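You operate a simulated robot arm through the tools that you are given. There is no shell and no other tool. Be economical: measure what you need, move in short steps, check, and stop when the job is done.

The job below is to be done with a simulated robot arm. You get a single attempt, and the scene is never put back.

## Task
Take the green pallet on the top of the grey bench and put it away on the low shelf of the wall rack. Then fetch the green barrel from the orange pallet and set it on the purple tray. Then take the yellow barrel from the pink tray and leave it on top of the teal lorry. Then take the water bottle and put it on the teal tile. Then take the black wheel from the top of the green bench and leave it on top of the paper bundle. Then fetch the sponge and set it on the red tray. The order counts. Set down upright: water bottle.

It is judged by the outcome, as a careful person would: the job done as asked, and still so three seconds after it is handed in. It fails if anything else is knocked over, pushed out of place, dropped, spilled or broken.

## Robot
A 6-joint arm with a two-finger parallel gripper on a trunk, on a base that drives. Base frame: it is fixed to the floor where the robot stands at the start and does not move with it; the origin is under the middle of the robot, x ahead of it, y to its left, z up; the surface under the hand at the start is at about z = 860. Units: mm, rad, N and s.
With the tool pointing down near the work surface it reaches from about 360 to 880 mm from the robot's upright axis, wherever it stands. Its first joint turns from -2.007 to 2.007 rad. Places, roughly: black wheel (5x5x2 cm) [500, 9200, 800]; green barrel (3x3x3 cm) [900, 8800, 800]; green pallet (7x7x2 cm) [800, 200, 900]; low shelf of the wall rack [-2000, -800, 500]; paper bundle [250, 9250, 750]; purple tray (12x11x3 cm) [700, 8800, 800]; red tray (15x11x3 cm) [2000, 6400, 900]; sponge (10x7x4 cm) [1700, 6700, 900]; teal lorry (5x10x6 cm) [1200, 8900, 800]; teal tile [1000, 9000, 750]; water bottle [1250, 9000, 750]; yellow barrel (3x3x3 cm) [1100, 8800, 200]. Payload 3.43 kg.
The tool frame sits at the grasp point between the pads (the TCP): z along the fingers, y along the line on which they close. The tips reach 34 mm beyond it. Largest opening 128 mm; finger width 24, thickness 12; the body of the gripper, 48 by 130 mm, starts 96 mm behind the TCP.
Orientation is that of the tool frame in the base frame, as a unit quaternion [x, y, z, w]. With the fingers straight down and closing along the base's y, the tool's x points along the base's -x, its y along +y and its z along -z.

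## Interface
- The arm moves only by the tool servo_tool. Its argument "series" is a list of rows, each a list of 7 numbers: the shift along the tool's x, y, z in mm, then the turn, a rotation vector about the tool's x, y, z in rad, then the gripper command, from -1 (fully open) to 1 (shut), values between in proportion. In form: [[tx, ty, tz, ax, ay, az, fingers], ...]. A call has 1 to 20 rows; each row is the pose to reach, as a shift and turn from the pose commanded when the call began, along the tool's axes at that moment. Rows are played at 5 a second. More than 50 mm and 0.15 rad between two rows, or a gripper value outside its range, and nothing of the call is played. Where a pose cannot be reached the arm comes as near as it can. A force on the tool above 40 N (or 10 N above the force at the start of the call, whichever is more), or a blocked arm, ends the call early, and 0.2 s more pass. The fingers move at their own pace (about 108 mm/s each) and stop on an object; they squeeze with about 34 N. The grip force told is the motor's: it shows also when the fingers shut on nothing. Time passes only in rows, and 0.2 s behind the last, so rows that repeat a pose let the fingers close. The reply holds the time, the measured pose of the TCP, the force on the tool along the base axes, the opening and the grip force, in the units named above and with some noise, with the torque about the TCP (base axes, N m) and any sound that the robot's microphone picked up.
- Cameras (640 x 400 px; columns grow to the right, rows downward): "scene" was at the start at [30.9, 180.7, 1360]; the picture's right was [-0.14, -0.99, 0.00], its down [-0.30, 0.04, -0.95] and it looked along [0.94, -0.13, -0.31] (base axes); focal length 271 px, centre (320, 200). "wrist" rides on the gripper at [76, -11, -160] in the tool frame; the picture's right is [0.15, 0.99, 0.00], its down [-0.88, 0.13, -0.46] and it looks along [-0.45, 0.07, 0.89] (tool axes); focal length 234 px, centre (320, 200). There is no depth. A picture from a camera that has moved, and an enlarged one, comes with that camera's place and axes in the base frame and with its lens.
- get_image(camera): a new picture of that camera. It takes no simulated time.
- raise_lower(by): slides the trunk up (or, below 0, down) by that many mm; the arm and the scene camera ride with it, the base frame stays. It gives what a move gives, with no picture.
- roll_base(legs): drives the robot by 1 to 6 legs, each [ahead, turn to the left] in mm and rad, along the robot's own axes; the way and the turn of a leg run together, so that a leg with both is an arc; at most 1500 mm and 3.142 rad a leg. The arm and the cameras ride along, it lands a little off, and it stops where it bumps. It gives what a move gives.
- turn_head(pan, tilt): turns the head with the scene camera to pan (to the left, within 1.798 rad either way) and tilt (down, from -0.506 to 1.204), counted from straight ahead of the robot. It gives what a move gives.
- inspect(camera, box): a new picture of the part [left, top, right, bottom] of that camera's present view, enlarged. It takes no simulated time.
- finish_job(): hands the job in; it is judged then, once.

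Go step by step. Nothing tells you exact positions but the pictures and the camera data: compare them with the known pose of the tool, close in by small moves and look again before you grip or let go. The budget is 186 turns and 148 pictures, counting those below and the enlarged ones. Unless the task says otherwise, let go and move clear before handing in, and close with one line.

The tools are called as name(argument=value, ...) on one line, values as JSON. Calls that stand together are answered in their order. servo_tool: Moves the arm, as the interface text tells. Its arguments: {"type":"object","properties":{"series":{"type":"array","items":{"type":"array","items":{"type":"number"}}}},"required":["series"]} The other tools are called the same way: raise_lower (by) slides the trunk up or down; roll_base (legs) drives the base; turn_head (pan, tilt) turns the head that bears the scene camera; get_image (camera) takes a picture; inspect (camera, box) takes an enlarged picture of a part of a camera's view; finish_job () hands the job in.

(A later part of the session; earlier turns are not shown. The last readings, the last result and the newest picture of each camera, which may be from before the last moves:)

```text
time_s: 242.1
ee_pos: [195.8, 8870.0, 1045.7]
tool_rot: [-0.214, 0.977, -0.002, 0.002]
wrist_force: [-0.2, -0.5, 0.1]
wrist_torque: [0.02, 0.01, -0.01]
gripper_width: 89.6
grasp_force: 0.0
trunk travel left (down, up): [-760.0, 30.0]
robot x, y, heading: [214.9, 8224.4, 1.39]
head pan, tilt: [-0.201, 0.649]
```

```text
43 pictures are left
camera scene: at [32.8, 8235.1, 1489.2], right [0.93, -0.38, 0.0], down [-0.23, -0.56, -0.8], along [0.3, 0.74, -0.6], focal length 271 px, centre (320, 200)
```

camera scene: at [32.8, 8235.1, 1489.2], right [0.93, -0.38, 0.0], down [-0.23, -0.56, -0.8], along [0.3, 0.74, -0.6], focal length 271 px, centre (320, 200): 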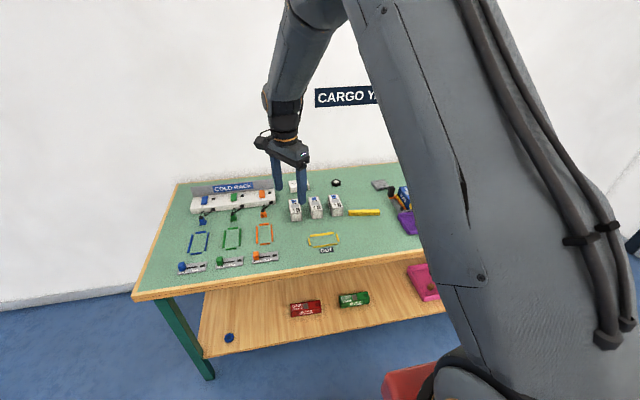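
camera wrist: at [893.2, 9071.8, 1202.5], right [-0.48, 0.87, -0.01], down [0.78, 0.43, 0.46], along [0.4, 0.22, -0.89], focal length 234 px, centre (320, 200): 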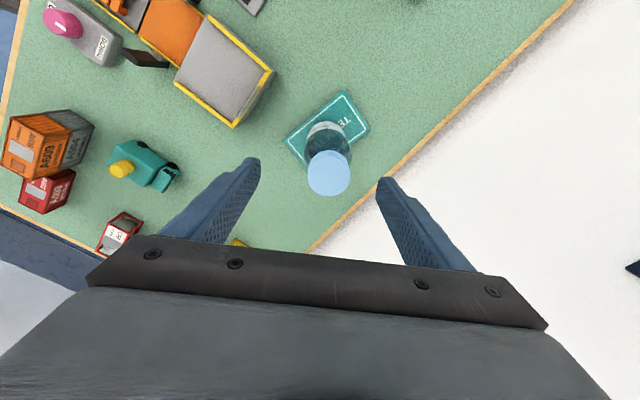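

I'll drive forward 200 mm and look with the wrist camera.

roll_base(legs=[[200, 0]])

get_image(camera="wrist")

inspect(camera="scene", box=[220, 120, 420, 270])

```text
time_s: 243.6
ee_pos: [235.9, 9059.7, 1044.5]
tool_rot: [-0.212, 0.977, -0.002, 0.002]
wrist_force: [-0.8, 0.5, 1.1]
wrist_torque: [0.02, 0.04, -0.01]
gripper_width: 89.5
grasp_force: 0.1
trunk travel left (down, up): [-760.0, 30.0]
robot x, y, heading: [249.7, 8413.4, 1.382]
head pan, tilt: [-0.201, 0.649]
```

```text
42 pictures are left
camera wrist: at [169.2, 9016.5, 1205.2], right [-0.54, 0.84, -0.01], down [0.74, 0.49, 0.46], along [0.39, 0.25, -0.89], focal length 234 px, centre (320, 200)
```

wrist: 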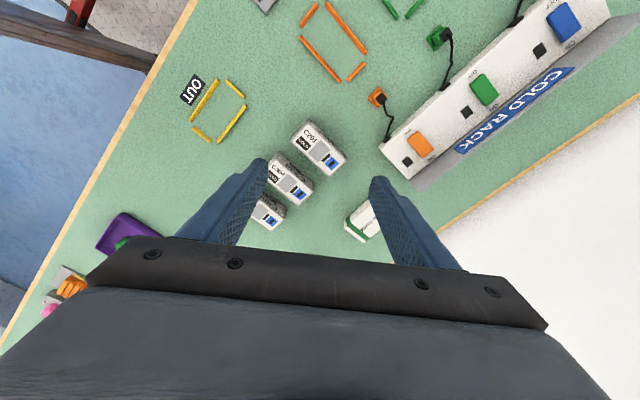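

```text
2.67 times, centred on (320, 195) of scene
camera zoom: at [69.1, 8425.1, 1489.3], right [0.92, -0.38, 0.0], down [-0.23, -0.56, -0.8], along [0.3, 0.74, -0.6], focal length 722 px, centre (320, 213)
```

zoom: 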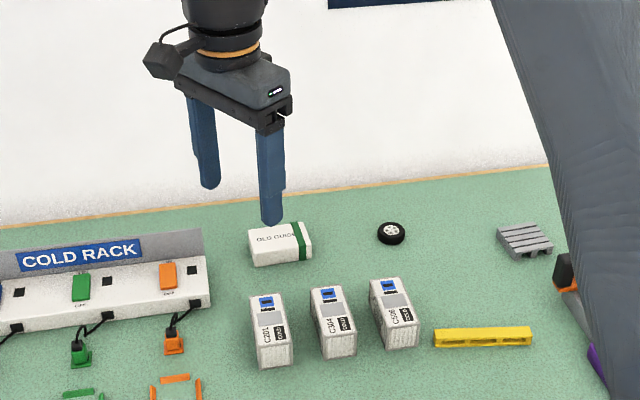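

The wheel is at about (516, 9227). I'll lower the trunk to a better reach height and move over the wheel.

raise_lower(by=-150)

servo_tool(series=[[-40, 4, 0, 0, 0, 0, -0.25], [-81, 9, 0, 0, 0, 0, -0.25], [-121, 13, 0, 0, 0, 0, -0.25], [-162, 18, 0, 0, 0, 0, -0.25], [-202, 22, 0, 0, 0, 0, -0.25], [-243, 27, 0, 0, 0, 0, -0.25], [-283, 31, 0, 0, 0, 0, -0.25], [-322, 35, 0, 0, 0, 0, -0.25], [-322, 35, 0, 0, 0, 0, -0.25]])

get_image(camera="wrist")

inspect(camera="scene", box=[260, 80, 420, 220])

```text
time_s: 245.4
ee_pos: [234.5, 9059.6, 894.9]
tool_rot: [-0.212, 0.977, -0.002, 0.003]
wrist_force: [1.1, 0.0, 1.5]
wrist_torque: [0.0, 0.0, -0.02]
gripper_width: 89.4
grasp_force: 0.1
trunk travel left (down, up): [-610.0, 180.0]
robot x, y, heading: [246.0, 8415.1, 1.38]
head pan, tilt: [-0.201, 0.649]
```

```text
time_s: 247.4
ee_pos: [513.1, 9227.9, 896.5]
tool_rot: [-0.213, 0.977, -0.001, 0.002]
wrist_force: [-0.3, 0.0, -0.5]
wrist_torque: [0.0, 0.0, -0.02]
gripper_width: 80.1
grasp_force: 0.0
trunk travel left (down, up): [-610.0, 180.0]
robot x, y, heading: [247.8, 8414.9, 1.379]
head pan, tilt: [-0.201, 0.649]
```

```text
40 pictures are left
camera wrist: at [446.5, 9184.4, 1056.9], right [-0.54, 0.84, -0.01], down [0.74, 0.49, 0.46], along [0.39, 0.24, -0.89], focal length 234 px, centre (320, 200)
```

wrist: 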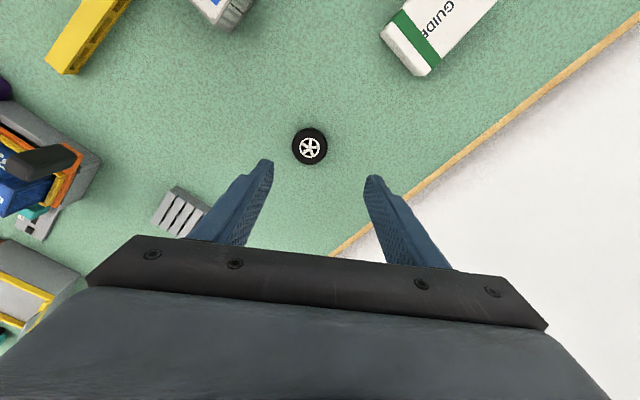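

```text
2.86 times, centred on (340, 150) of scene
camera zoom: at [77.1, 8466.3, 1339.3], right [0.92, -0.38, 0.0], down [-0.23, -0.56, -0.8], along [0.3, 0.74, -0.6], focal length 773 px, centre (263, 343)
```

zoom: 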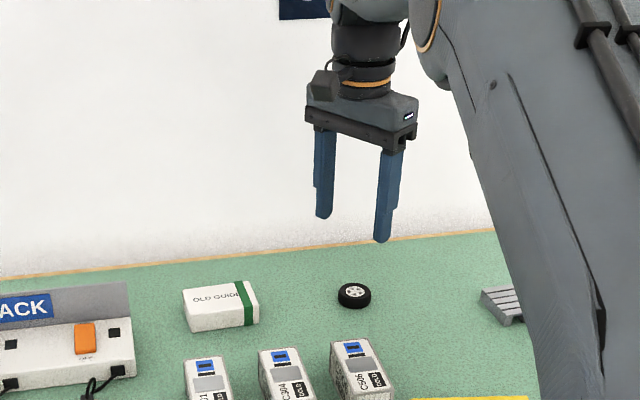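

The wheel is at about (517, 9216). I'll correct and lower to 30 mm above it.

servo_tool(series=[[2, -12, 20, 0, 0, 0, -0.25], [2, -12, 60, 0, 0, 0, -0.25], [2, -12, 75, 0, 0, 0, -0.25], [2, -12, 75, 0, 0, 0, -0.25]])

inspect(camera="wrist", box=[220, 80, 420, 230])

inspect(camera="scene", box=[300, 120, 400, 200])

```text
time_s: 248.4
ee_pos: [514.8, 9216.0, 821.3]
tool_rot: [-0.212, 0.977, -0.003, 0.003]
wrist_force: [-0.6, -0.1, 1.2]
wrist_torque: [0.01, -0.02, 0.0]
gripper_width: 80.2
grasp_force: 0.1
trunk travel left (down, up): [-610.0, 180.0]
robot x, y, heading: [246.8, 8411.5, 1.379]
head pan, tilt: [-0.201, 0.649]
```

```text
2.67 times, centred on (320, 155) of wrist
camera zoom: at [449.6, 9172.8, 981.6], right [-0.54, 0.84, -0.01], down [0.74, 0.49, 0.46], along [0.39, 0.25, -0.89], focal length 624 px, centre (320, 320)
```

zoom: 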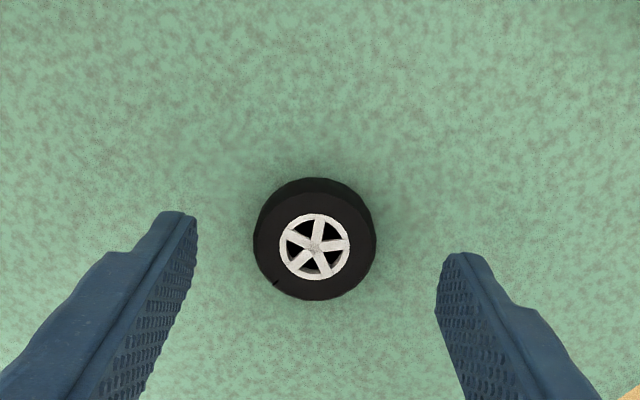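

```text
5.00 times, centred on (350, 160) of scene
camera zoom: at [77.1, 8466.3, 1339.3], right [0.92, -0.38, 0.0], down [-0.23, -0.56, -0.8], along [0.3, 0.74, -0.6], focal length 1353 px, centre (170, 400)
```

zoom: 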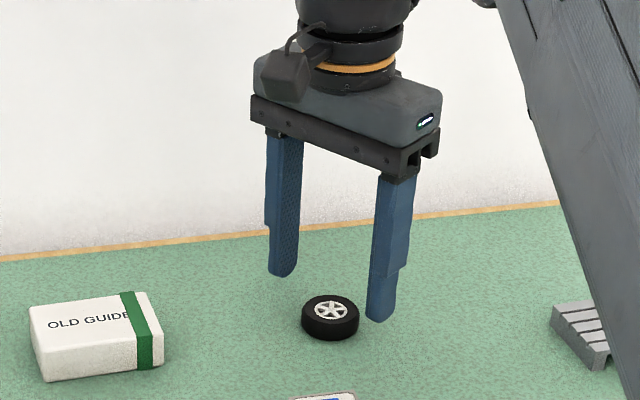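

It's aligned to within 5 mm. I'll lower to the wheel's mid-height and look once before closing.

servo_tool(series=[[0, -5, 15, 0, 0, 0, -0.1], [0, -5, 28, 0, 0, 0, -0.1], [0, -5, 28, 0, 0, 0, -0.1]])

inspect(camera="scene", box=[320, 140, 390, 196])

```text
time_s: 249.2
ee_pos: [518.4, 9209.3, 794.1]
tool_rot: [-0.213, 0.977, -0.002, 0.002]
wrist_force: [-3.2, -3.0, 13.0]
wrist_torque: [0.36, 0.47, 0.25]
gripper_width: 69.4
grasp_force: 0.0
trunk travel left (down, up): [-610.0, 180.0]
robot x, y, heading: [245.9, 8413.5, 1.383]
head pan, tilt: [-0.201, 0.649]
```

```text
7.14 times, centred on (355, 168) of scene
camera zoom: at [76.8, 8465.4, 1339.3], right [0.92, -0.38, 0.0], down [-0.23, -0.56, -0.8], along [0.3, 0.74, -0.6], focal length 1933 px, centre (70, 429)
```

zoom: 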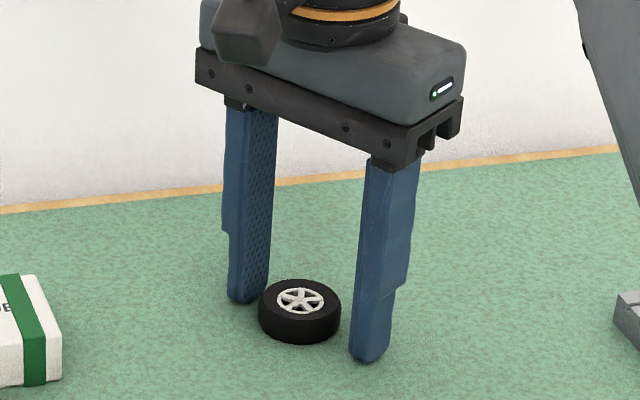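

The tips are touching the bench, so its top is z ≈ 760. I'll rise 3 mm and close.

servo_tool(series=[[0, 0, -3.5, 0, 0, 0, -0.1], [0, 0, -3.5, 0, 0, 0, 0.2], [0, 0, -3.5, 0, 0, 0, 1], [0, 0, -3.5, 0, 0, 0, 1], [0, 0, -3.5, 0, 0, 0, 1]])

inspect(camera="wrist", box=[220, 80, 420, 230])

```text
time_s: 250.4
ee_pos: [520.7, 9209.7, 797.1]
tool_rot: [-0.213, 0.977, -0.002, 0.002]
wrist_force: [0.4, 0.1, -0.2]
wrist_torque: [0.0, -0.01, -0.02]
gripper_width: 41.3
grasp_force: 34.2
trunk travel left (down, up): [-610.0, 180.0]
robot x, y, heading: [247.9, 8412.8, 1.375]
head pan, tilt: [-0.201, 0.649]
```

```text
2.67 times, centred on (320, 155) of wrist
camera zoom: at [454.4, 9166.9, 957.0], right [-0.54, 0.84, -0.01], down [0.74, 0.49, 0.46], along [0.39, 0.24, -0.89], focal length 624 px, centre (320, 320)
```

zoom: 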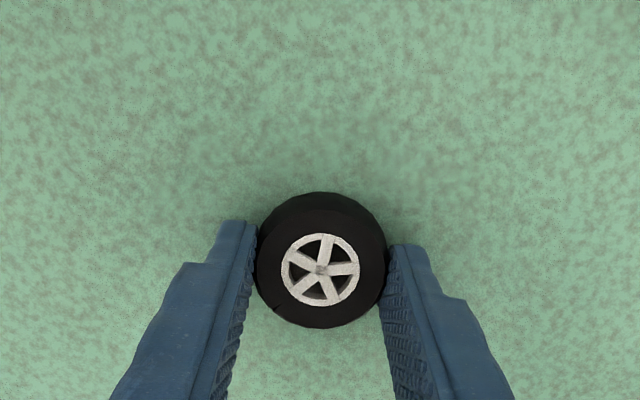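

The wheel is gripped. I'll lift it 85 mm and carry it over the paper bundle at about (332, 9250).

servo_tool(series=[[0, 0, -15, 0, 0, 0, 1], [0, 0, -50, 0, 0, 0, 1], [0, 0, -85, 0, 0, 0, 1], [31, 23, -85, 0, 0, 0, 1], [62, 46, -85, 0, 0, 0, 1], [93, 69, -85, 0, 0, 0, 1], [124, 92, -85, 0, 0, 0, 1], [155, 115, -85, 0, 0, 0, 1], [155, 115, -85, 0, 0, 0, 1]])

get_image(camera="wrist")

inspect(camera="scene", box=[250, 90, 380, 210])

```text
time_s: 252.4
ee_pos: [333.0, 9249.6, 883.5]
tool_rot: [-0.212, 0.977, -0.002, 0.003]
wrist_force: [0.8, -0.8, -0.7]
wrist_torque: [0.01, 0.02, 0.0]
gripper_width: 41.1
grasp_force: 34.1
trunk travel left (down, up): [-610.0, 180.0]
robot x, y, heading: [248.7, 8415.5, 1.384]
head pan, tilt: [-0.201, 0.649]
```

```text
34 pictures are left
camera wrist: at [268.0, 9206.9, 1043.8], right [-0.54, 0.84, -0.01], down [0.74, 0.49, 0.46], along [0.39, 0.25, -0.89], focal length 234 px, centre (320, 200)
```

wrist: 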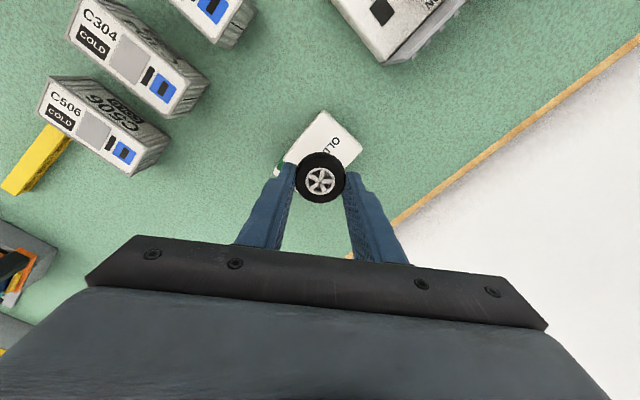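

```text
3.33 times, centred on (315, 150) of scene
camera zoom: at [77.1, 8466.4, 1339.2], right [0.92, -0.38, 0.0], down [-0.23, -0.56, -0.8], along [0.3, 0.74, -0.6], focal length 902 px, centre (337, 367)
```

zoom: 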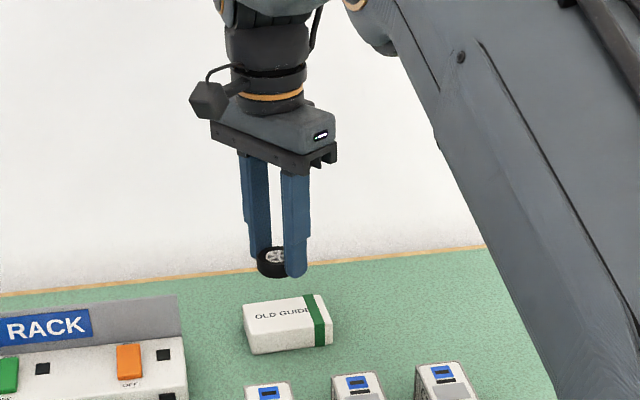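

It's over the bundle centre. I'll lower 40 mm, then step gently.

servo_tool(series=[[0, -2, 20, 0, 0, 0, 1], [0, -2, 40, 0, 0, 0, 1], [0, -2, 40, 0, 0, 0, 1]])

servo_tool(series=[[0, 0, 2, 0, 0, 0, 1], [0, 0, 4, 0, 0, 0, 1], [0, 0, 6, 0, 0, 0, 1], [0, 0, 6, 0, 0, 0, 1]])

inspect(camera="scene", box=[270, 140, 370, 210])

```text
time_s: 253.2
ee_pos: [333.2, 9247.5, 842.8]
tool_rot: [-0.212, 0.977, -0.002, 0.002]
wrist_force: [-0.1, -0.3, -0.5]
wrist_torque: [-0.03, -0.01, 0.0]
gripper_width: 41.1
grasp_force: 34.1
trunk travel left (down, up): [-610.0, 180.0]
robot x, y, heading: [250.3, 8410.1, 1.385]
head pan, tilt: [-0.201, 0.649]
```

```text
time_s: 254.2
ee_pos: [332.6, 9247.0, 834.3]
tool_rot: [-0.213, 0.977, -0.002, 0.002]
wrist_force: [-0.7, 0.1, 0.1]
wrist_torque: [0.05, 0.01, 0.01]
gripper_width: 41.3
grasp_force: 33.9
trunk travel left (down, up): [-610.0, 180.0]
robot x, y, heading: [246.5, 8413.2, 1.381]
head pan, tilt: [-0.201, 0.649]
```

```text
5.71 times, centred on (320, 175) of scene
camera zoom: at [77.1, 8466.4, 1339.2], right [0.92, -0.38, 0.0], down [-0.23, -0.56, -0.8], along [0.3, 0.74, -0.6], focal length 1546 px, centre (320, 343)
```

zoom: 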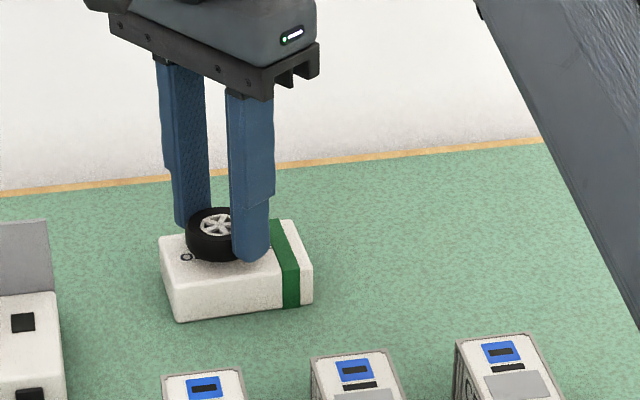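

servo_tool(series=[[0, 0, 1.5, 0, 0, 0, 1], [0, 0, 3, 0, 0, 0, 1], [0, 0, 3, 0, 0, 0, 1]])

servo_tool(series=[[0, 0, 1.5, 0, 0, 0, 1], [0, 0, 2.5, 0, 0, 0, 1], [0, 0, 2.5, 0, 0, 0, 1]])

inspect(camera="wrist", box=[220, 80, 420, 230])

```text
time_s: 255.0
ee_pos: [332.7, 9244.3, 831.1]
tool_rot: [-0.213, 0.977, -0.002, 0.002]
wrist_force: [-0.4, -0.1, -0.4]
wrist_torque: [-0.04, 0.02, 0.01]
gripper_width: 40.6
grasp_force: 33.7
trunk travel left (down, up): [-610.0, 180.0]
robot x, y, heading: [246.4, 8410.7, 1.375]
head pan, tilt: [-0.201, 0.649]
```

```text
time_s: 255.8
ee_pos: [331.6, 9247.9, 828.7]
tool_rot: [-0.213, 0.977, -0.002, 0.002]
wrist_force: [0.2, 0.1, -0.7]
wrist_torque: [0.01, -0.01, -0.02]
gripper_width: 40.9
grasp_force: 34.2
trunk travel left (down, up): [-610.0, 180.0]
robot x, y, heading: [250.0, 8414.1, 1.377]
head pan, tilt: [-0.201, 0.649]
```

```text
2.67 times, centred on (320, 155) of wrist
camera zoom: at [265.3, 9204.1, 988.7], right [-0.54, 0.84, -0.01], down [0.74, 0.49, 0.46], along [0.39, 0.25, -0.89], focal length 624 px, centre (320, 320)
```

zoom: 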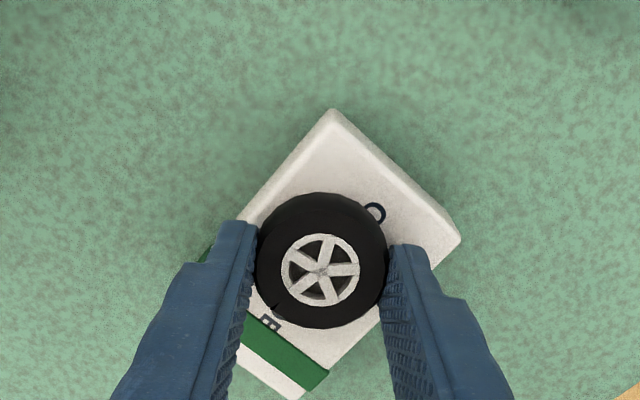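

Still no contact force. I'll keep stepping down gently.

servo_tool(series=[[0, 0, 1.5, 0, 0, 0, 1], [0, 0, 3, 0, 0, 0, 1], [0, 0, 3, 0, 0, 0, 1]])

servo_tool(series=[[0, 0, 1.5, 0, 0, 0, 1], [0, 0, 2.5, 0, 0, 0, 1], [0, 0, 2.5, 0, 0, 0, 1]])

inspect(camera="scene", box=[280, 150, 360, 206])

```text
time_s: 256.6
ee_pos: [329.2, 9247.4, 825.4]
tool_rot: [-0.213, 0.977, -0.002, 0.002]
wrist_force: [0.8, -0.2, 0.1]
wrist_torque: [0.0, 0.02, 0.0]
gripper_width: 40.9
grasp_force: 33.6
trunk travel left (down, up): [-610.0, 180.0]
robot x, y, heading: [250.6, 8413.2, 1.38]
head pan, tilt: [-0.201, 0.649]
```

```text
time_s: 257.4
ee_pos: [329.0, 9247.9, 824.0]
tool_rot: [-0.213, 0.977, -0.001, 0.003]
wrist_force: [-0.5, -1.1, 17.2]
wrist_torque: [0.0, 0.1, 0.02]
gripper_width: 40.9
grasp_force: 34.5
trunk travel left (down, up): [-610.0, 180.0]
robot x, y, heading: [249.1, 8410.8, 1.38]
head pan, tilt: [-0.201, 0.649]
```

```text
7.14 times, centred on (320, 178) of scene
camera zoom: at [77.0, 8465.5, 1339.3], right [0.92, -0.38, 0.0], down [-0.23, -0.56, -0.8], along [0.3, 0.74, -0.6], focal length 1933 px, centre (320, 357)
```

zoom: 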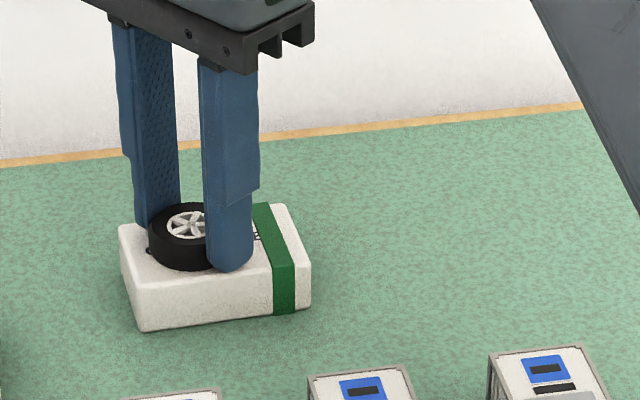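

It has made contact. I'll ease up, open and rise.

servo_tool(series=[[0, 0, -1.5, 0, 0, 0, 1], [0, 0, -1.5, 0, 0, 0, 0.1], [0, 0, -1.5, 0, 0, 0, -0.1], [0, 0, -1.5, 0, 0, 0, -0.1], [0, 0, -40, 0, 0, 0, -0.1], [0, 0, -80, 0, 0, 0, -0.1], [0, 0, -120, 0, 0, 0, -0.1], [0, 0, -120, 0, 0, 0, -0.1]])

get_image(camera="wrist")

get_image(camera="scene")

```text
time_s: 259.2
ee_pos: [329.9, 9247.1, 942.8]
tool_rot: [-0.214, 0.977, -0.002, 0.002]
wrist_force: [-0.4, 0.0, -0.6]
wrist_torque: [0.0, 0.03, 0.01]
gripper_width: 70.5
grasp_force: 0.0
trunk travel left (down, up): [-610.0, 180.0]
robot x, y, heading: [247.3, 8417.8, 1.384]
head pan, tilt: [-0.201, 0.649]
```

```text
29 pictures are left
camera wrist: at [263.9, 9203.9, 1102.4], right [-0.54, 0.84, -0.01], down [0.74, 0.49, 0.46], along [0.39, 0.24, -0.89], focal length 234 px, centre (320, 200)
```

wrist: 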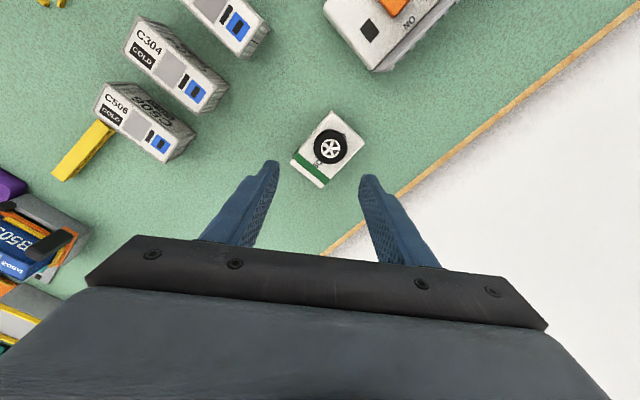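

```text
28 pictures are left
camera scene: at [77.1, 8466.4, 1339.2], right [0.92, -0.38, 0.0], down [-0.23, -0.56, -0.8], along [0.3, 0.74, -0.6], focal length 271 px, centre (320, 200)
```

scene: 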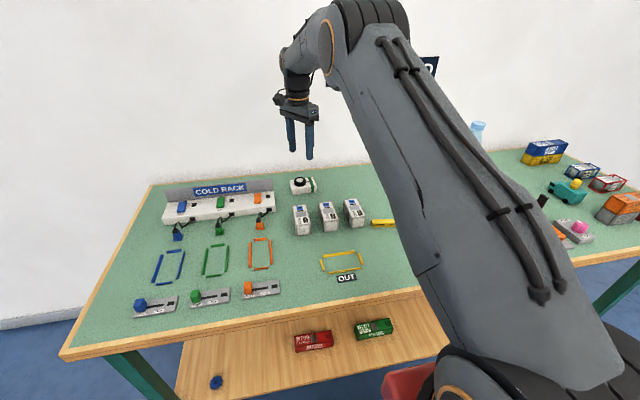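

The wheel lies on the paper bundle. For the sponge, the counter front runs at s ≈ 170 in bench axes. I'll retract and drive round to face it.

servo_tool(series=[[21, -36, 0, 0, 0, 0, -0.1], [42, -72, 0, 0, 0, 0, -0.1], [63, -108, 0, 0, 0, 0, -0.1], [84, -144, 0, 0, 0, 0, -0.1], [105, -180, 0, 0, 0, 0, -0.1], [125, -216, 0, 0, 0, 0, -0.1], [125, -216, 0, 0, 0, 0, -0.6]])

raise_lower(by=150)

roll_base(legs=[[-400, 0], [0, -1.595], [900, 0], [0, -1.57], [1050, 0], [0, 1.57]])

turn_head(pan=0.1, tilt=0.5)

get_image(camera="scene")

```text
time_s: 260.8
ee_pos: [301.5, 8998.9, 950.1]
tool_rot: [-0.213, 0.977, -0.002, 0.003]
wrist_force: [0.2, 0.8, 0.7]
wrist_torque: [-0.03, 0.02, -0.02]
gripper_width: 102.6
grasp_force: 0.1
trunk travel left (down, up): [-610.0, 180.0]
robot x, y, heading: [250.9, 8413.9, 1.381]
head pan, tilt: [-0.201, 0.649]
```

```text
time_s: 262.5
ee_pos: [306.1, 8999.3, 1093.8]
tool_rot: [-0.213, 0.977, -0.002, 0.002]
wrist_force: [0.2, -0.2, 0.1]
wrist_torque: [-0.02, -0.04, 0.01]
gripper_width: 102.4
grasp_force: 0.0
trunk travel left (down, up): [-760.0, 30.0]
robot x, y, heading: [247.8, 8413.1, 1.38]
head pan, tilt: [-0.201, 0.649]
```

```text
time_s: 285.6
ee_pos: [1448.1, 6816.5, 1093.5]
tool_rot: [0.53, 0.848, -0.003, 0.0]
wrist_force: [-0.2, 0.4, 0.0]
wrist_torque: [-0.02, -0.01, 0.0]
gripper_width: 102.5
grasp_force: 0.0
trunk travel left (down, up): [-760.0, 30.0]
robot x, y, heading: [863.4, 6859.3, -0.169]
head pan, tilt: [-0.201, 0.649]
```

```text
time_s: 286.4
ee_pos: [1449.1, 6816.6, 1094.3]
tool_rot: [0.53, 0.848, -0.003, 0.001]
wrist_force: [0.9, 0.2, -0.4]
wrist_torque: [-0.03, -0.01, 0.03]
gripper_width: 102.5
grasp_force: 0.0
trunk travel left (down, up): [-760.0, 30.0]
robot x, y, heading: [859.1, 6858.9, -0.17]
head pan, tilt: [0.099, 0.499]
```

```text
27 pictures are left
camera scene: at [880.4, 7062.7, 1502.6], right [-0.07, -1.0, 0.0], down [-0.48, 0.03, -0.88], along [0.88, -0.06, -0.48], focal length 271 px, centre (320, 200)
```

scene: 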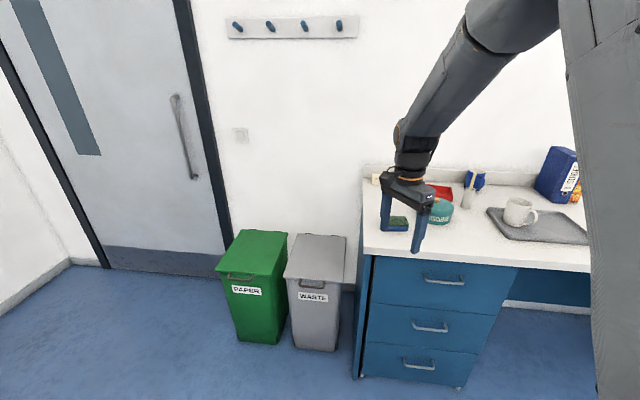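

I can see the sponge between the fingers' line of sight and the red tray behind. I'll zoom in.

inspect(camera="scene", box=[350, 150, 500, 270])

get_image(camera="wrist")

```text
3.33 times, centred on (425, 210) of scene
camera zoom: at [880.4, 7062.7, 1502.6], right [-0.07, -1.0, 0.0], down [-0.48, 0.03, -0.88], along [0.88, -0.06, -0.48], focal length 902 px, centre (-30, 167)
```

zoom: 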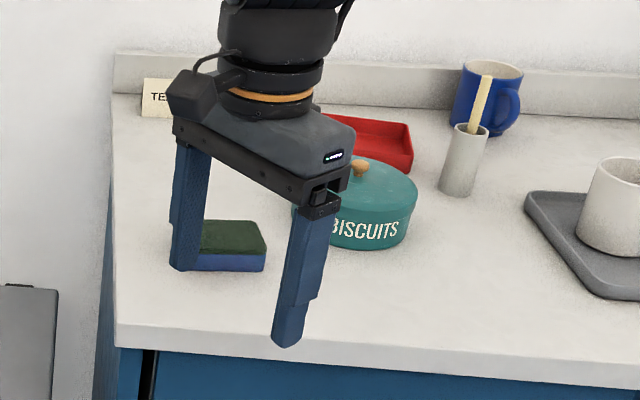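

```text
25 pictures are left
camera wrist: at [1405.6, 6879.0, 1254.2], right [0.83, 0.56, -0.01], down [0.5, -0.73, 0.46], along [0.25, -0.38, -0.89], focal length 234 px, centre (320, 200)
```

wrist: 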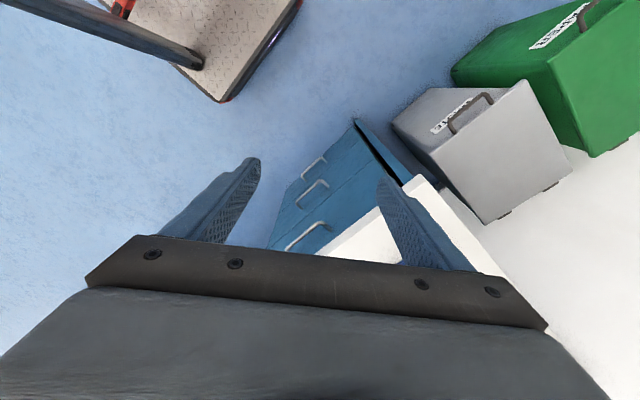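

The sponge is at about (1782, 6676) and the red tray at about (2054, 6377). I'll shift the base sideways first, then drive in close to the counter.

roll_base(legs=[[0, -0.9], [220, 0], [0, 0.86], [230, 0]])

turn_head(pan=-0.1, tilt=0.65)

get_image(camera="scene")

get_image(camera="wrist")

```text
time_s: 294.0
ee_pos: [1772.3, 6552.9, 1094.1]
tool_rot: [0.548, 0.836, -0.004, 0.0]
wrist_force: [-0.9, 0.8, 0.1]
wrist_torque: [-0.03, 0.01, -0.03]
gripper_width: 102.4
grasp_force: 0.0
trunk travel left (down, up): [-760.0, 30.0]
robot x, y, heading: [1188.7, 6622.8, -0.206]
head pan, tilt: [0.099, 0.499]
```

```text
time_s: 294.7
ee_pos: [1772.9, 6553.2, 1093.7]
tool_rot: [0.548, 0.836, -0.003, 0.0]
wrist_force: [0.2, 0.2, -0.1]
wrist_torque: [0.04, 0.03, 0.02]
gripper_width: 102.4
grasp_force: 0.0
trunk travel left (down, up): [-760.0, 30.0]
robot x, y, heading: [1188.4, 6622.0, -0.209]
head pan, tilt: [-0.099, 0.649]
```

```text
24 pictures are left
camera scene: at [1208.0, 6807.2, 1489.3], right [-0.3, -0.95, 0.0], down [-0.58, 0.18, -0.8], along [0.76, -0.24, -0.6], focal length 271 px, centre (320, 200)
```

scene: 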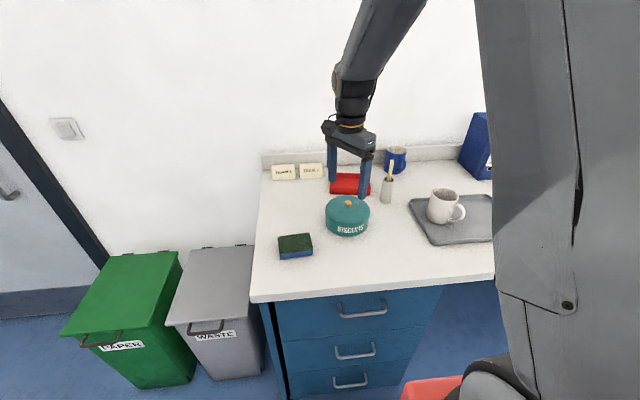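

```text
23 pictures are left
camera wrist: at [1732.4, 6617.1, 1254.1], right [0.85, 0.53, -0.01], down [0.47, -0.75, 0.46], along [0.24, -0.39, -0.89], focal length 234 px, centre (320, 200)
```

wrist: 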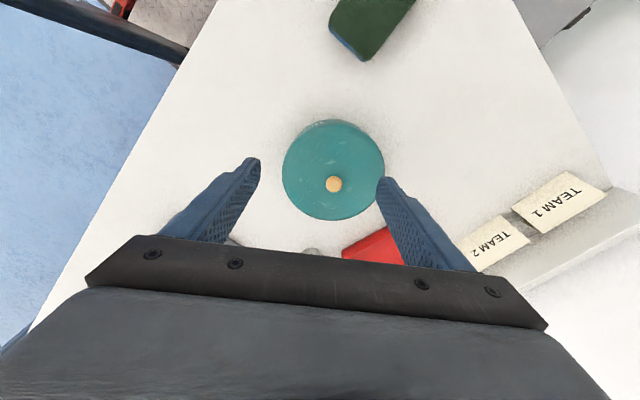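

The sponge is at about (1770, 6700). I'll creep 45 mm closer and move the hand over the sponge.

roll_base(legs=[[45, 0]])

servo_tool(series=[[40, 5, 0, 0, 0, 0, -1], [80, 10, 0, 0, 0, 0, -1], [120, 15, 0, 0, 0, 0, -1], [162, 19, 0, 0, 0, 0, -1], [162, 19, 40, 0, 0, 0, -1], [162, 19, 40, 0, 0, 0, -1]])

get_image(camera="wrist")

inspect(camera="scene", box=[230, 120, 420, 270])

```text
time_s: 295.6
ee_pos: [1816.2, 6543.2, 1094.2]
tool_rot: [0.548, 0.836, -0.003, 0.001]
wrist_force: [0.1, 0.1, 0.9]
wrist_torque: [0.02, -0.06, 0.04]
gripper_width: 102.5
grasp_force: 0.0
trunk travel left (down, up): [-760.0, 30.0]
robot x, y, heading: [1234.1, 6610.8, -0.21]
head pan, tilt: [-0.099, 0.649]
```

```text
time_s: 297.0
ee_pos: [1769.0, 6701.5, 1052.7]
tool_rot: [0.549, 0.836, -0.002, 0.0]
wrist_force: [-0.8, 0.4, -0.3]
wrist_torque: [-0.04, -0.01, 0.0]
gripper_width: 128.0
grasp_force: 0.2
trunk travel left (down, up): [-760.0, 30.0]
robot x, y, heading: [1236.0, 6614.2, -0.209]
head pan, tilt: [-0.099, 0.649]
```

```text
22 pictures are left
camera wrist: at [1728.0, 6767.1, 1212.7], right [0.85, 0.53, -0.01], down [0.47, -0.75, 0.46], along [0.24, -0.39, -0.89], focal length 234 px, centre (320, 200)
```

wrist: 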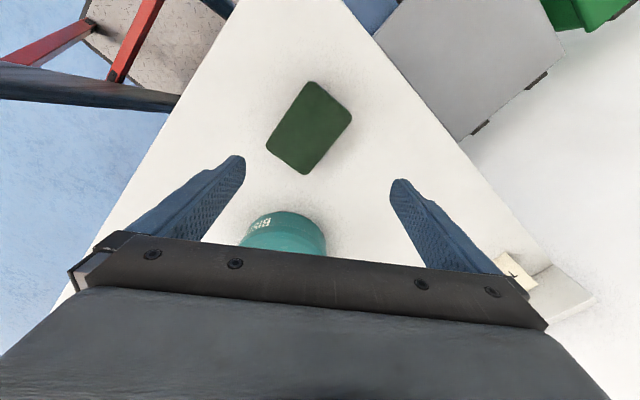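

```text
2.67 times, centred on (325, 195) of scene
camera zoom: at [1251.5, 6798.1, 1489.2], right [-0.3, -0.95, 0.0], down [-0.58, 0.18, -0.8], along [0.76, -0.24, -0.6], focal length 722 px, centre (307, 213)
```

zoom: 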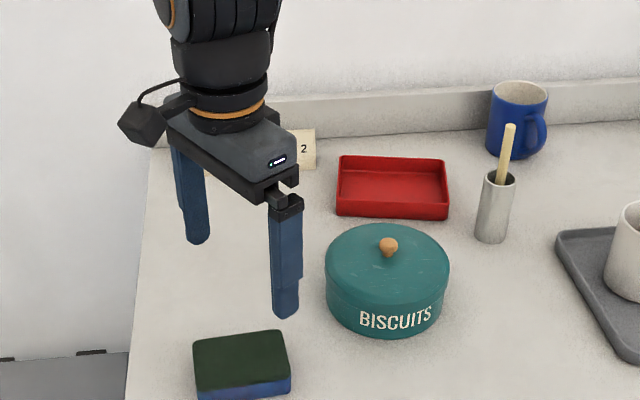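

I'll turn the gripper to close along the sponge's long axis, centre it and come down for a closer look.

servo_tool(series=[[0, 0, 0, 0, 0, -0.135, -1], [0, 0, 0, 0, 0, -0.27, -1], [0, 0, 0, 0, 0, -0.405, -1], [0, 0, 0, 0, 0, -0.54, -1], [0, 0, 0, 0, 0, -0.675, -1], [0, 0, 0, 0, 0, -0.81, -1], [0, 0, 0, 0, 0, -0.945, -1], [0, 0, 0, 0, 0, -1.07, -1], [0, 0, 0, 0, 0, -1.07, -1]])

servo_tool(series=[[13, 5, 30, 0, 0, 0, -1], [13, 5, 60, 0, 0, 0, -1], [13, 5, 60, 0, 0, 0, -1]])

get_image(camera="wrist")

```text
time_s: 299.0
ee_pos: [1768.5, 6698.5, 1054.5]
tool_rot: [0.044, 0.999, -0.002, -0.001]
wrist_force: [0.4, 0.1, -0.6]
wrist_torque: [-0.04, -0.02, -0.02]
gripper_width: 127.8
grasp_force: 0.0
trunk travel left (down, up): [-760.0, 30.0]
robot x, y, heading: [1232.4, 6612.0, -0.207]
head pan, tilt: [-0.099, 0.649]
```

```text
time_s: 299.8
ee_pos: [1754.4, 6704.9, 992.4]
tool_rot: [0.045, 0.999, -0.003, -0.002]
wrist_force: [0.5, 0.1, 0.3]
wrist_torque: [0.01, 0.0, 0.01]
gripper_width: 128.0
grasp_force: 0.0
trunk travel left (down, up): [-760.0, 30.0]
robot x, y, heading: [1231.6, 6612.0, -0.211]
head pan, tilt: [-0.099, 0.649]
```

```text
20 pictures are left
camera wrist: at [1678.0, 6700.5, 1152.2], right [-0.06, 1.0, -0.01], down [0.89, 0.05, 0.45], along [0.45, 0.02, -0.89], focal length 234 px, centre (320, 200)
```

wrist: 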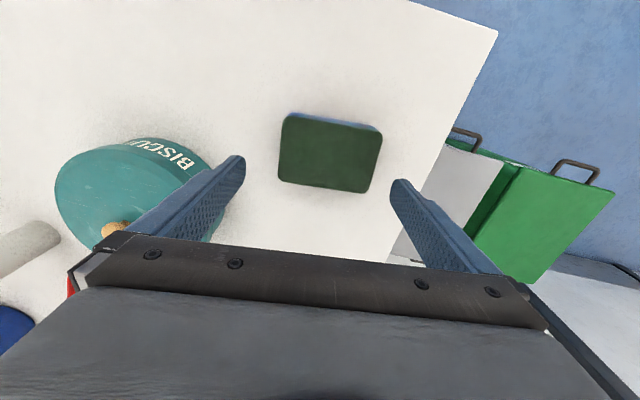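

The alignment looks right. I'll nudge 5 mm and lower until the tips are just above the sponge top, then check the side gaps.

servo_tool(series=[[-1, 5, 25, 0, 0, 0, -1], [-1, 5, 48, 0, 0, 0, -1], [-1, 5, 48, 0, 0, 0, -1]])

inspect(camera="wrist", box=[200, 90, 440, 260])

inspect(camera="scene", box=[250, 170, 380, 270])

```text
time_s: 300.6
ee_pos: [1754.2, 6706.4, 945.3]
tool_rot: [0.045, 0.999, -0.003, -0.002]
wrist_force: [0.4, -0.4, -0.6]
wrist_torque: [0.03, 0.01, 0.02]
gripper_width: 127.6
grasp_force: 0.1
trunk travel left (down, up): [-760.0, 30.0]
robot x, y, heading: [1233.6, 6615.6, -0.208]
head pan, tilt: [-0.099, 0.649]
```

```text
2.35 times, centred on (320, 175) of wrist
camera zoom: at [1677.8, 6702.3, 1106.3], right [-0.06, 1.0, -0.01], down [0.89, 0.05, 0.45], along [0.45, 0.02, -0.89], focal length 551 px, centre (320, 259)
```

zoom: 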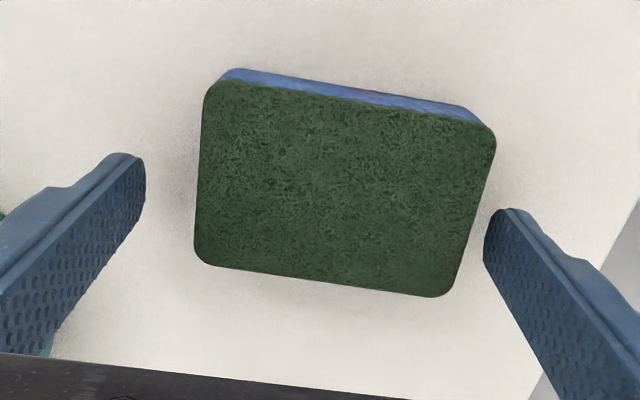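

```text
4.00 times, centred on (315, 220) of scene
camera zoom: at [1251.5, 6798.0, 1489.2], right [-0.3, -0.95, 0.0], down [-0.58, 0.18, -0.8], along [0.76, -0.24, -0.6], focal length 1082 px, centre (340, 120)
```

zoom: 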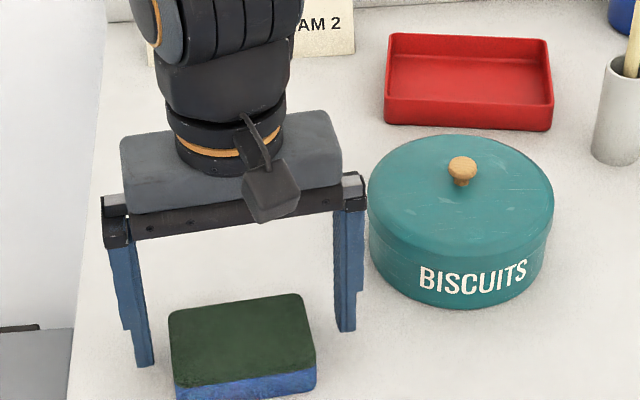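

The sponge is 9 mm to the right and 5 mm nearer. I'll shift, then lower and close.

servo_tool(series=[[5, 9, 0, 0, 0, 0, -1], [5, 9, 18, 0, 0, 0, -1], [5, 9, 33, 0, 0, 0, -1], [5, 9, 33, 0, 0, 0, -1]])

inspect(camera="wrist", box=[200, 90, 440, 260])

inspect(camera="scene", box=[250, 190, 350, 270])

```text
time_s: 301.2
ee_pos: [1751.9, 6717.8, 934.6]
tool_rot: [0.043, 0.999, -0.003, -0.001]
wrist_force: [-6.2, -0.1, 12.5]
wrist_torque: [0.89, -0.04, 0.44]
gripper_width: 127.2
grasp_force: 0.1
trunk travel left (down, up): [-760.0, 30.0]
robot x, y, heading: [1235.2, 6615.0, -0.207]
head pan, tilt: [-0.099, 0.649]
stopped in row 3: the force on the tool passed its limit at 67 N (the readings are from after the stop); the commanded pose is now the measured one
```

```text
2.35 times, centred on (320, 175) of wrist
camera zoom: at [1674.3, 6712.2, 1095.0], right [-0.06, 1.0, 0.0], down [0.89, 0.05, 0.45], along [0.45, 0.02, -0.89], focal length 551 px, centre (320, 259)
```

zoom: 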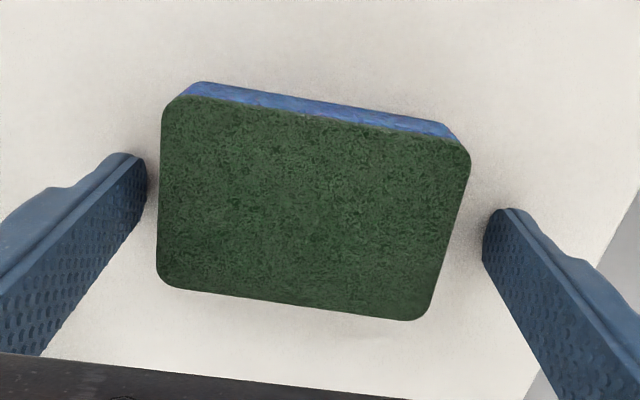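

```text
5.00 times, centred on (300, 230) of scene
camera zoom: at [1250.4, 6797.8, 1489.4], right [-0.3, -0.95, 0.0], down [-0.58, 0.18, -0.8], along [0.76, -0.24, -0.6], focal length 1353 px, centre (420, 50)
```

zoom: 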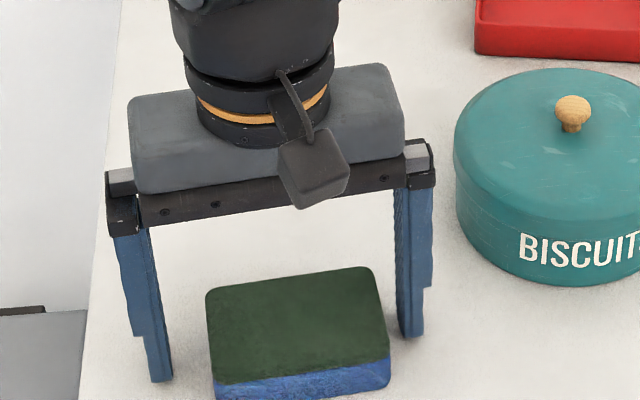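

The counter top is actually at z ≈ 900, so the tips touched it. The sponge hasn't moved. It lies 17 mm nearer than I took it, so I'll lift 9 mm, shift and look.

servo_tool(series=[[0, 0, -9, 0, 0, 0, -1], [17, -2, -9, 0, 0, 0, -1], [17, -2, -9, 0, 0, 0, -1]])

inspect(camera="wrist", box=[200, 90, 440, 260])

```text
time_s: 302.0
ee_pos: [1734.2, 6716.1, 941.6]
tool_rot: [0.045, 0.999, -0.002, -0.002]
wrist_force: [0.9, -0.1, 0.7]
wrist_torque: [0.01, -0.01, -0.01]
gripper_width: 128.2
grasp_force: 0.1
trunk travel left (down, up): [-760.0, 30.0]
robot x, y, heading: [1234.8, 6612.7, -0.211]
head pan, tilt: [-0.099, 0.649]
```

```text
2.35 times, centred on (320, 175) of wrist
camera zoom: at [1658.4, 6711.3, 1102.7], right [-0.06, 1.0, 0.0], down [0.89, 0.05, 0.45], along [0.45, 0.02, -0.89], focal length 551 px, centre (320, 259)
```

zoom: 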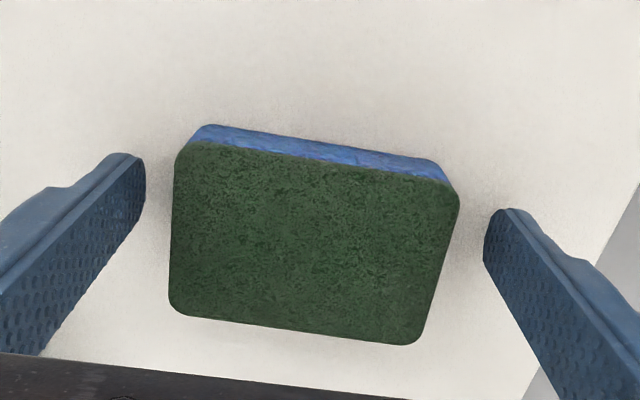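

Now centred. I'll rise 5 mm so the tips stay off the tray floor later, then close.

servo_tool(series=[[0, -1, -5, 0, 0, 0, -1], [0, -1, -5, 0, 0, 0, -0.6], [0, -1, -5, 0, 0, 0, 0], [0, -1, -5, 0, 0, 0, 1], [0, -1, -5, 0, 0, 0, 1], [0, -1, -5, 0, 0, 0, 1]])

inspect(camera="scene", box=[250, 120, 420, 270])

```text
time_s: 303.4
ee_pos: [1734.8, 6714.1, 946.9]
tool_rot: [0.045, 0.999, -0.002, -0.003]
wrist_force: [0.1, 0.5, 0.6]
wrist_torque: [-0.06, -0.01, -0.01]
gripper_width: 92.8
grasp_force: 34.0
trunk travel left (down, up): [-760.0, 30.0]
robot x, y, heading: [1232.7, 6612.8, -0.212]
head pan, tilt: [-0.099, 0.649]
```

```text
2.67 times, centred on (335, 195) of scene
camera zoom: at [1251.5, 6797.9, 1489.2], right [-0.3, -0.95, 0.0], down [-0.58, 0.18, -0.8], along [0.76, -0.24, -0.6], focal length 722 px, centre (280, 213)
```

zoom: 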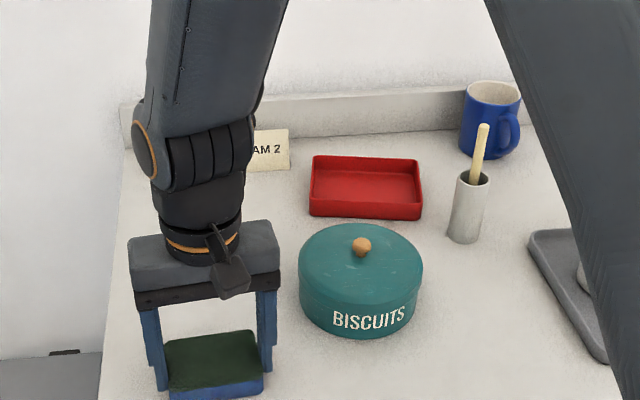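

The sponge is gripped. With the counter at z = 900 the red tray centre is at about (1990, 6441). I'll lift 130 mm, above the biscuit tin, and carry it over, turning to the tray's direction.

servo_tool(series=[[0, 0, -15, 0, 0, 0, 1], [0, 0, -55, 0, 0, 0, 1], [0, 0, -95, 0, 0, 0, 1], [0, 0, -130, 0, 0, 0, 1], [-31, -28, -130, 0, 0, 0.03, 1], [-62, -55, -130, 0, 0, 0.06, 1], [-93, -83, -130, 0, 0, 0.09, 1], [-124, -111, -130, 0, 0, 0.12, 1], [-155, -138, -130, 0, 0, 0.15, 1], [-186, -166, -130, 0, 0, 0.17, 1], [-217, -194, -130, 0, 0, 0.19, 1], [-248, -221, -130, 0, 0, 0.2, 1], [-279, -249, -130, 0, 0, 0.2, 1], [-279, -249, -130, 0, 0, 0.2, 1]])

get_image(camera="wrist")

inspect(camera="scene", box=[280, 80, 440, 230])

```text
time_s: 306.4
ee_pos: [1988.2, 6439.8, 1076.9]
tool_rot: [0.144, 0.99, -0.003, -0.001]
wrist_force: [0.8, 0.3, 0.6]
wrist_torque: [0.02, 0.0, -0.02]
gripper_width: 92.8
grasp_force: 34.4
trunk travel left (down, up): [-760.0, 30.0]
robot x, y, heading: [1233.8, 6615.9, -0.206]
head pan, tilt: [-0.099, 0.649]
```

```text
13 pictures are left
camera wrist: at [1912.5, 6451.5, 1237.4], right [0.14, 0.99, -0.01], down [0.88, -0.12, 0.45], along [0.45, -0.07, -0.89], focal length 234 px, centre (320, 200)
```

wrist: 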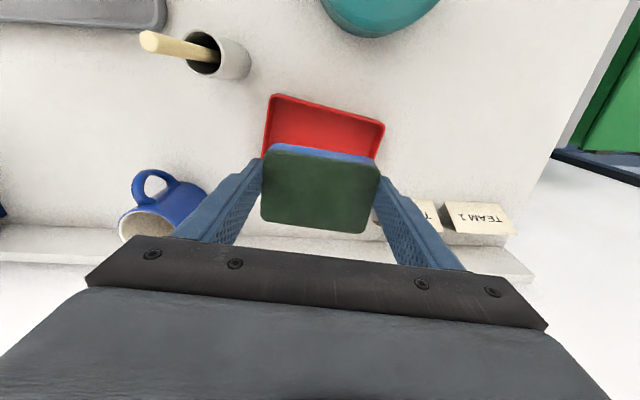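

```text
2.67 times, centred on (360, 155) of scene
camera zoom: at [1251.6, 6797.7, 1489.3], right [-0.3, -0.95, 0.0], down [-0.58, 0.18, -0.8], along [0.76, -0.24, -0.6], focal length 722 px, centre (213, 320)
```

zoom: 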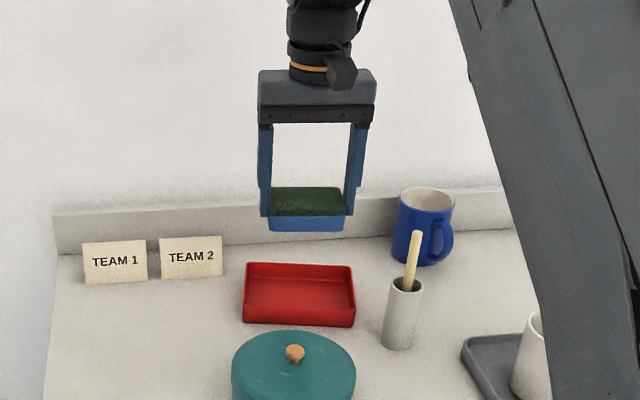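

The tray centre checks out at about (1992, 6438), and it's turned another 0.085 rad. I'll align and lower to just above the rim.

servo_tool(series=[[-4, -1, 0, 0, 0, 0.085, 1], [-4, -1, 45, 0, 0, 0.085, 1], [-4, -1, 86, 0, 0, 0.085, 1], [-4, -1, 86, 0, 0, 0.085, 1]])

inspect(camera="wrist", box=[200, 70, 440, 250])

inspect(camera="scene", box=[310, 120, 400, 200])

```text
time_s: 307.4
ee_pos: [1992.7, 6442.3, 992.4]
tool_rot: [0.187, 0.982, -0.003, -0.001]
wrist_force: [-0.4, -0.4, -0.9]
wrist_torque: [0.02, -0.03, -0.01]
gripper_width: 92.6
grasp_force: 34.3
trunk travel left (down, up): [-760.0, 30.0]
robot x, y, heading: [1232.2, 6610.8, -0.211]
head pan, tilt: [-0.099, 0.649]
```

```text
2.22 times, centred on (320, 160) of wrist
camera zoom: at [1917.7, 6458.9, 1154.2], right [0.23, 0.97, -0.01], down [0.87, -0.2, 0.45], along [0.44, -0.11, -0.89], focal length 520 px, centre (320, 289)
```

zoom: 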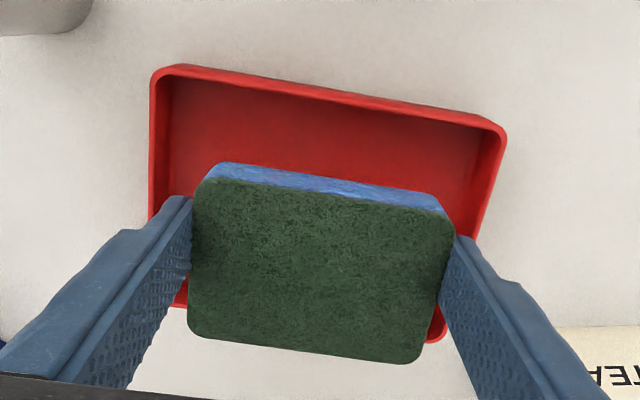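

```text
5.00 times, centred on (355, 160) of scene
camera zoom: at [1251.6, 6797.8, 1489.3], right [-0.3, -0.95, 0.0], down [-0.58, 0.18, -0.8], along [0.76, -0.24, -0.6], focal length 1353 px, centre (145, 400)
```

zoom: 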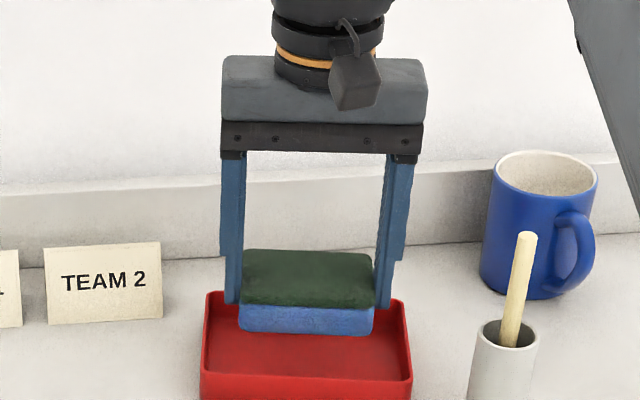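

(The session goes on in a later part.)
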